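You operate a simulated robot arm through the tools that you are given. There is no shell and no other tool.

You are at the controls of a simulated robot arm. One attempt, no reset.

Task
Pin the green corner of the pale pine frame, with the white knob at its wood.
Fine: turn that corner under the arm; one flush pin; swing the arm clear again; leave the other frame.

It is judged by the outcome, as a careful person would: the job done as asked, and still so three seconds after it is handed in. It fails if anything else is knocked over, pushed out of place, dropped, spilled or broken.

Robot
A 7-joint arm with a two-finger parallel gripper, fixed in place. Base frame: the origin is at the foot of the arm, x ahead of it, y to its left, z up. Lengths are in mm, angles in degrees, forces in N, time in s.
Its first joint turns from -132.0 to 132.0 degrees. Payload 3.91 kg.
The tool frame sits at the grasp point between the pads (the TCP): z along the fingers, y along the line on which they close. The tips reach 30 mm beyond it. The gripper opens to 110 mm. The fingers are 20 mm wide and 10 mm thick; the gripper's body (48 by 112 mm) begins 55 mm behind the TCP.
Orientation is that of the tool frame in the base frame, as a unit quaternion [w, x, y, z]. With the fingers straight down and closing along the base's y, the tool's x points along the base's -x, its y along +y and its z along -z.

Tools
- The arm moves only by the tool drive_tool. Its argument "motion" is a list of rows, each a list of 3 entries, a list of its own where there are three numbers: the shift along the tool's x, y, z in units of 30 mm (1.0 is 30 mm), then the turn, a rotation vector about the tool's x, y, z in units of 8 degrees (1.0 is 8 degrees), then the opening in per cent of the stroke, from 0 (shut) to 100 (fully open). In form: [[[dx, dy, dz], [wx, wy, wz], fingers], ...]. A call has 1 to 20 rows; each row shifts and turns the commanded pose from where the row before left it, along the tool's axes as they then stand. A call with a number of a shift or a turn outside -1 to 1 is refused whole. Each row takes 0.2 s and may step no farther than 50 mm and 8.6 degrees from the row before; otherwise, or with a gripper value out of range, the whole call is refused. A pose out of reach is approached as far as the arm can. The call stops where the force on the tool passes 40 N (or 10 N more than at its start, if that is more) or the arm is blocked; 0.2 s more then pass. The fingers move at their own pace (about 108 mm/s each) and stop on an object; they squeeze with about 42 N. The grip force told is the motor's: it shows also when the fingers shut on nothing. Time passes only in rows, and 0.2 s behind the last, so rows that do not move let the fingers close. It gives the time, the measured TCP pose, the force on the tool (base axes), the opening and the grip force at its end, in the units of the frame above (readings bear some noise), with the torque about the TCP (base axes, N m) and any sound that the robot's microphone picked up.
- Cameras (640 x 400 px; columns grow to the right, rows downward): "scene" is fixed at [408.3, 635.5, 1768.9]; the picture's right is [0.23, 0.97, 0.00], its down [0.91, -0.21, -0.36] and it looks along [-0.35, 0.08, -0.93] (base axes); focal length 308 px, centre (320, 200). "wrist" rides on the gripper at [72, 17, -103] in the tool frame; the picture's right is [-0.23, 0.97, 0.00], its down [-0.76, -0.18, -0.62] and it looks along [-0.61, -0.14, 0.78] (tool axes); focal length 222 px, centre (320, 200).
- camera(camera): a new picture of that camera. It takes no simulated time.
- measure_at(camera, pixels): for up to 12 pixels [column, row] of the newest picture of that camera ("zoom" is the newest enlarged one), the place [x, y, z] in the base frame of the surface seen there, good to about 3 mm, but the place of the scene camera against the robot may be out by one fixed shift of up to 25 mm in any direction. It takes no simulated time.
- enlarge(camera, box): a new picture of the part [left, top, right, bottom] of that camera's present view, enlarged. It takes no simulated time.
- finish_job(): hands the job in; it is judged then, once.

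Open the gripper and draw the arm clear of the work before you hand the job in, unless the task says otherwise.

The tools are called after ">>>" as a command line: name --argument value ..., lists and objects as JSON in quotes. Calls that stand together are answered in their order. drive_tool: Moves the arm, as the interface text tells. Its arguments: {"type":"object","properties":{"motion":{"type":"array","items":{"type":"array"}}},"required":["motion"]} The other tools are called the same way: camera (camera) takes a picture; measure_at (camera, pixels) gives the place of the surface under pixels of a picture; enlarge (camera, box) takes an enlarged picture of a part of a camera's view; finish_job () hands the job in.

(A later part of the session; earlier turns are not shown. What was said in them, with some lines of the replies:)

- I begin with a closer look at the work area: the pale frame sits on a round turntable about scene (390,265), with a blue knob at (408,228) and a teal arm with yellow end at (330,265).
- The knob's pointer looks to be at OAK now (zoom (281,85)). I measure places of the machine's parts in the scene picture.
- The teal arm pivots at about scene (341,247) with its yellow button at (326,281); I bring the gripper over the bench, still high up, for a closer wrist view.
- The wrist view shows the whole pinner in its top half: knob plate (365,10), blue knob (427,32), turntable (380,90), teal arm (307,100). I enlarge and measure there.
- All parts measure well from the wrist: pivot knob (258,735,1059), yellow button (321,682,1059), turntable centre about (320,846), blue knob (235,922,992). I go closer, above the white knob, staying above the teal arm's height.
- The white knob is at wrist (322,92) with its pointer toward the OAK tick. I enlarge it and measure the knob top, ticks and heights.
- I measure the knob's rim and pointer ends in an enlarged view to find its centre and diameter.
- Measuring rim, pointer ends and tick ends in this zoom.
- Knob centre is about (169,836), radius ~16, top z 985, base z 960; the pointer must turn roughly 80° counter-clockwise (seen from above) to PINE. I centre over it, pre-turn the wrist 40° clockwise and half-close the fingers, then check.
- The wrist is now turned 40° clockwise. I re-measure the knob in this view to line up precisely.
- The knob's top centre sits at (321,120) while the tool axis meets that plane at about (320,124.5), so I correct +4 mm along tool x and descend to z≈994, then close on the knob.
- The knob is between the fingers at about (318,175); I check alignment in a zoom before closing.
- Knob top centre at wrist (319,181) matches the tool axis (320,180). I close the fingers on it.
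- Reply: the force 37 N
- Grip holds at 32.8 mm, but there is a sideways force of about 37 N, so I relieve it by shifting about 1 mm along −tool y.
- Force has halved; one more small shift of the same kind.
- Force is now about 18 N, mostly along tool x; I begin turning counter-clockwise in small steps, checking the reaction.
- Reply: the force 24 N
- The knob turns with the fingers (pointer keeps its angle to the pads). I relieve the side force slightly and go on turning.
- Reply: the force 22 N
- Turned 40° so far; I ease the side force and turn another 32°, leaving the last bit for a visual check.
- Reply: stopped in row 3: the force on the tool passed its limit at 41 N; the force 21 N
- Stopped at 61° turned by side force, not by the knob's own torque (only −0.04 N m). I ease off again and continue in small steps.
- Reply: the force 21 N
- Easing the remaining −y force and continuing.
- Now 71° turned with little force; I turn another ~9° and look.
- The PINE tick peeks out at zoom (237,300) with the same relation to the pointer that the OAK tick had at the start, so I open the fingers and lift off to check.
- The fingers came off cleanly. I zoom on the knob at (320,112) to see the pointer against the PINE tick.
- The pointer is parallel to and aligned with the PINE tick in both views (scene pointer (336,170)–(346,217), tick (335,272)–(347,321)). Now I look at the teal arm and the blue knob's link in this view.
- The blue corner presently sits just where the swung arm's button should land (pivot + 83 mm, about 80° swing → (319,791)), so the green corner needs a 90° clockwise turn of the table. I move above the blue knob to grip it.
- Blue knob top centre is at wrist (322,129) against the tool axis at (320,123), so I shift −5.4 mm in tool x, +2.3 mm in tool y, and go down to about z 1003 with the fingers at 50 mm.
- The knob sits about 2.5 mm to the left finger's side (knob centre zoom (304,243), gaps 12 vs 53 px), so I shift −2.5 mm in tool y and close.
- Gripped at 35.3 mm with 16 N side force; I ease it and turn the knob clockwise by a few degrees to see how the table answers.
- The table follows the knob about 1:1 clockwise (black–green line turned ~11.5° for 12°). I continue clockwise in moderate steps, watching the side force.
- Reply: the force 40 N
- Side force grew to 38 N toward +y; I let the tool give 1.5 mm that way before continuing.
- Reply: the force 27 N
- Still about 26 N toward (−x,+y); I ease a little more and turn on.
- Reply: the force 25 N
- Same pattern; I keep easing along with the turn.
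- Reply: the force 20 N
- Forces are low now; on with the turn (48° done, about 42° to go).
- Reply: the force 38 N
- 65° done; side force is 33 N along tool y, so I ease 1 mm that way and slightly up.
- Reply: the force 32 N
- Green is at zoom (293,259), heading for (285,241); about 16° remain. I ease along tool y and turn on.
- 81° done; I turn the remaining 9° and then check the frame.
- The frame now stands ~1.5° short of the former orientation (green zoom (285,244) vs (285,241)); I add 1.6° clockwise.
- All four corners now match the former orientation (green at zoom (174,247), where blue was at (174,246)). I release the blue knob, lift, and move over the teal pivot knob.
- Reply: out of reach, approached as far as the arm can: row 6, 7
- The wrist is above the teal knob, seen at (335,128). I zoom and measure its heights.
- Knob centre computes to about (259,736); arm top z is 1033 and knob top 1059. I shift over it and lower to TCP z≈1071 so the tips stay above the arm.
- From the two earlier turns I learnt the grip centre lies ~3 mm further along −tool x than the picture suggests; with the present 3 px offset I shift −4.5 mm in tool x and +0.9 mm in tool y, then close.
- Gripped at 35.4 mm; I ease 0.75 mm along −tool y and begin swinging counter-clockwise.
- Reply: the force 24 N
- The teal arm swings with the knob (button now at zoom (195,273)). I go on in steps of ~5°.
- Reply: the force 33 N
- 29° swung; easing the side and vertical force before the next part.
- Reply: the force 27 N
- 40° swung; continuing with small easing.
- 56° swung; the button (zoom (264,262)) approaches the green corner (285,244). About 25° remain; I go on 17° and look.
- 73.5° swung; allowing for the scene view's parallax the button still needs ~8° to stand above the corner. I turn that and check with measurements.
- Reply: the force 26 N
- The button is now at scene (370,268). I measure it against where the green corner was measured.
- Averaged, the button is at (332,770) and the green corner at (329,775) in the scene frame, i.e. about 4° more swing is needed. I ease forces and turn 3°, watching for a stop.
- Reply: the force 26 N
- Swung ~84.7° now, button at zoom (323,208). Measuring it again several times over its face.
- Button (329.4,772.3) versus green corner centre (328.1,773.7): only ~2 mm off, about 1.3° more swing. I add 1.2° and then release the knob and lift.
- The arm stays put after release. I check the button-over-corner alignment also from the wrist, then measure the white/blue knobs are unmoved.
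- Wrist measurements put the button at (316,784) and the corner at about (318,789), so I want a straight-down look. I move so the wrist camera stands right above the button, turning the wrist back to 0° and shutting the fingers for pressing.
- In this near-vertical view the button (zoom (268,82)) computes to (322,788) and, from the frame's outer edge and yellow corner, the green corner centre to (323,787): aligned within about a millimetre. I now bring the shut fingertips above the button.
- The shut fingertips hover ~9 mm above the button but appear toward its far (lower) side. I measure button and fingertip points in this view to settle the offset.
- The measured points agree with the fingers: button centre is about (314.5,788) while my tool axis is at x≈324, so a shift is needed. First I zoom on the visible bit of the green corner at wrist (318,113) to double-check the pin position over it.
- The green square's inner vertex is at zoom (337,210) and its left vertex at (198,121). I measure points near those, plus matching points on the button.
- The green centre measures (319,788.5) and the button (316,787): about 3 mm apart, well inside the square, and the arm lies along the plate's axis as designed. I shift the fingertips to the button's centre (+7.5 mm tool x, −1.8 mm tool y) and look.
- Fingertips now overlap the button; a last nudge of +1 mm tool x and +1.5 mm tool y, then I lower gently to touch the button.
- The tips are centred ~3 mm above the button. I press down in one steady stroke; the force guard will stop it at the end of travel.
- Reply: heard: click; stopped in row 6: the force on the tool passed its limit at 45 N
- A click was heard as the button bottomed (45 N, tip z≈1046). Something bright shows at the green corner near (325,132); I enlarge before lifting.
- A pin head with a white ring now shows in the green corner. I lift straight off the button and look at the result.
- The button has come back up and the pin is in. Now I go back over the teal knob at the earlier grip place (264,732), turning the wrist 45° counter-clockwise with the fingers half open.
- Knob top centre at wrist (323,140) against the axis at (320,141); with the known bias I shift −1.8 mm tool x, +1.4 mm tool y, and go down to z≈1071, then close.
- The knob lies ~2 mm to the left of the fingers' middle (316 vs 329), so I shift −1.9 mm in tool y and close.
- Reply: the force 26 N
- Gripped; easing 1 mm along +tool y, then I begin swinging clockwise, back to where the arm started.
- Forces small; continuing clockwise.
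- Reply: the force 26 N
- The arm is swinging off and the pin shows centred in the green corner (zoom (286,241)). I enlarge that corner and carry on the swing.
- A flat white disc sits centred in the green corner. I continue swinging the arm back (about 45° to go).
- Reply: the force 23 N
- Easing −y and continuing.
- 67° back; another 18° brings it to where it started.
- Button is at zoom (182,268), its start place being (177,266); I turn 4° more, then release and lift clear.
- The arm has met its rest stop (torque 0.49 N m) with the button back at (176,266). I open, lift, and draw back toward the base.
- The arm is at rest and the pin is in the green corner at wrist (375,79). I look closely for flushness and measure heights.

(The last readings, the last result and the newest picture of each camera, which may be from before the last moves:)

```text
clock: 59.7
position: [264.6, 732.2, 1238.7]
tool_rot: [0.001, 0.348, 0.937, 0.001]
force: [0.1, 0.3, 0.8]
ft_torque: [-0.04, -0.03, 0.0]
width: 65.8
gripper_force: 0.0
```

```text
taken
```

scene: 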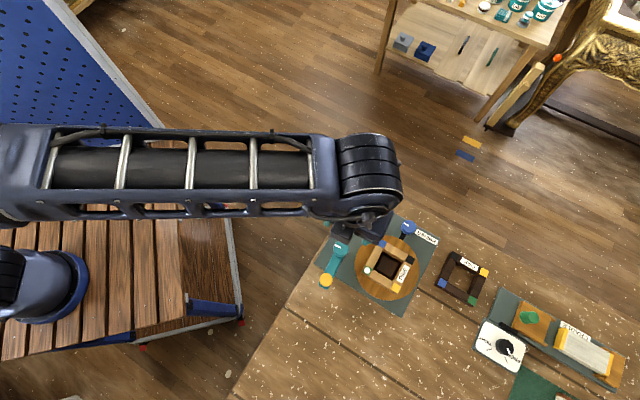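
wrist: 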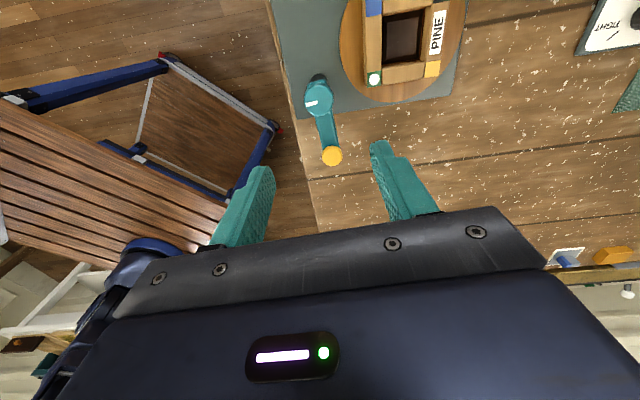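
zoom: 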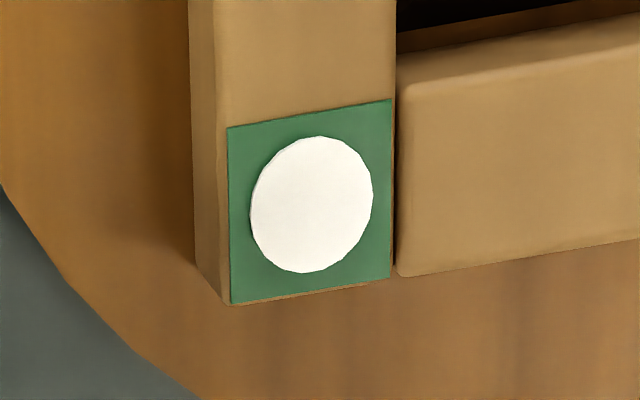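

The disc lies at z 994, level with the frame's top (993–994): flush. I draw the arm back toward its start position.

>>> drive_tool --motion '[[[0, -0.3, -0.9], [0, 0, 0], 60], [[0, -0.8, -0.6], [0, 0, 0], 60], [[0, -0.9, -0.5], [0, 0, 0], 100], [[0, -0.9, -0.5], [0, 0, 0], 100], [[0, -0.9, -0.5], [0, 0, 0], 100], [[0, -0.9, -0.5], [0, 0, 0], 100], [[0, -0.9, -0.5], [0, 0, 0], 100], [[0, -0.9, -0.5], [0, 0, 0], 100], [[0, -0.9, -0.4], [0, 0, 0], 100], [[0, -0.9, 0], [0, 0, 0], 100], [[0, 0, 0], [0, 0, 0], 100]]'

>>> enlarge --camera "scene" --box '[300, 180, 460, 330]'

>>> enlarge --camera "scene" --box '[335, 195, 399, 235]'

>>> camera --camera "scene"

```text
clock: 62.1
position: [104.3, 543.1, 1382.1]
tool_rot: [0.001, 0.349, 0.937, 0.002]
force: [0.3, -0.7, 0.6]
ft_torque: [-0.02, 0.03, -0.06]
width: 110.0
gripper_force: 0.0
```

```text
2.67 times, centred on (380, 255) of scene
```

zoom: 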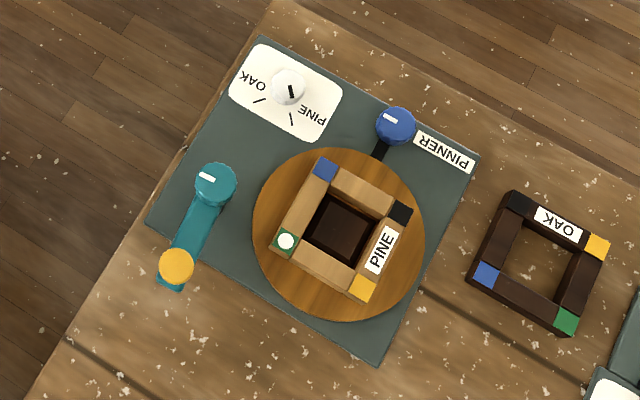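

```text
10.00 times, centred on (367, 215) of scene
```

zoom: 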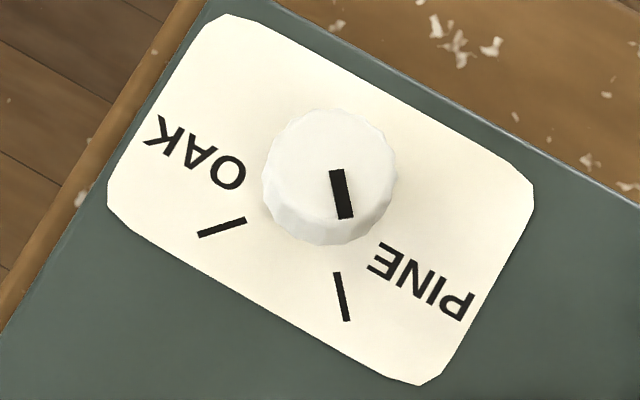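

```text
taken
```

scene: 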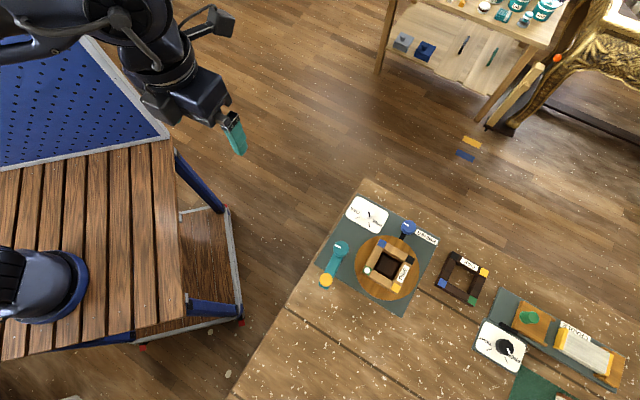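

Everything is as asked: the white knob is on PINE, one flush pin is in the green corner (zoom (286,241)), and the teal arm is back at its rest stop. The oak frame hasn't moved, and the robot is clear with its gripper open, so I hand the job in.

>>> finish_job

```text
The job is handed in.
```

The green corner of the pine frame now has one pin in it, flush with the wood (pin and frame top both measured at about 994 mm).

- **White knob:** turned from OAK to PINE; the pointer lines up with the PINE mark.
- **Turntable:** turned 90° with the blue knob to bring the green corner under the arm. I left it there, so the frame stays in that position.
- **Pinning:** I swung the teal arm over the corner and pressed its yellow button once, down to its stop. I heard a single click, and the pin sits close to the middle of the green square.
- **Teal arm:** swung clear again, back to its rest stop.
- **Oak frame:** not touched, and still where it was.

The gripper is open and the robot arm is drawn back from the bench.
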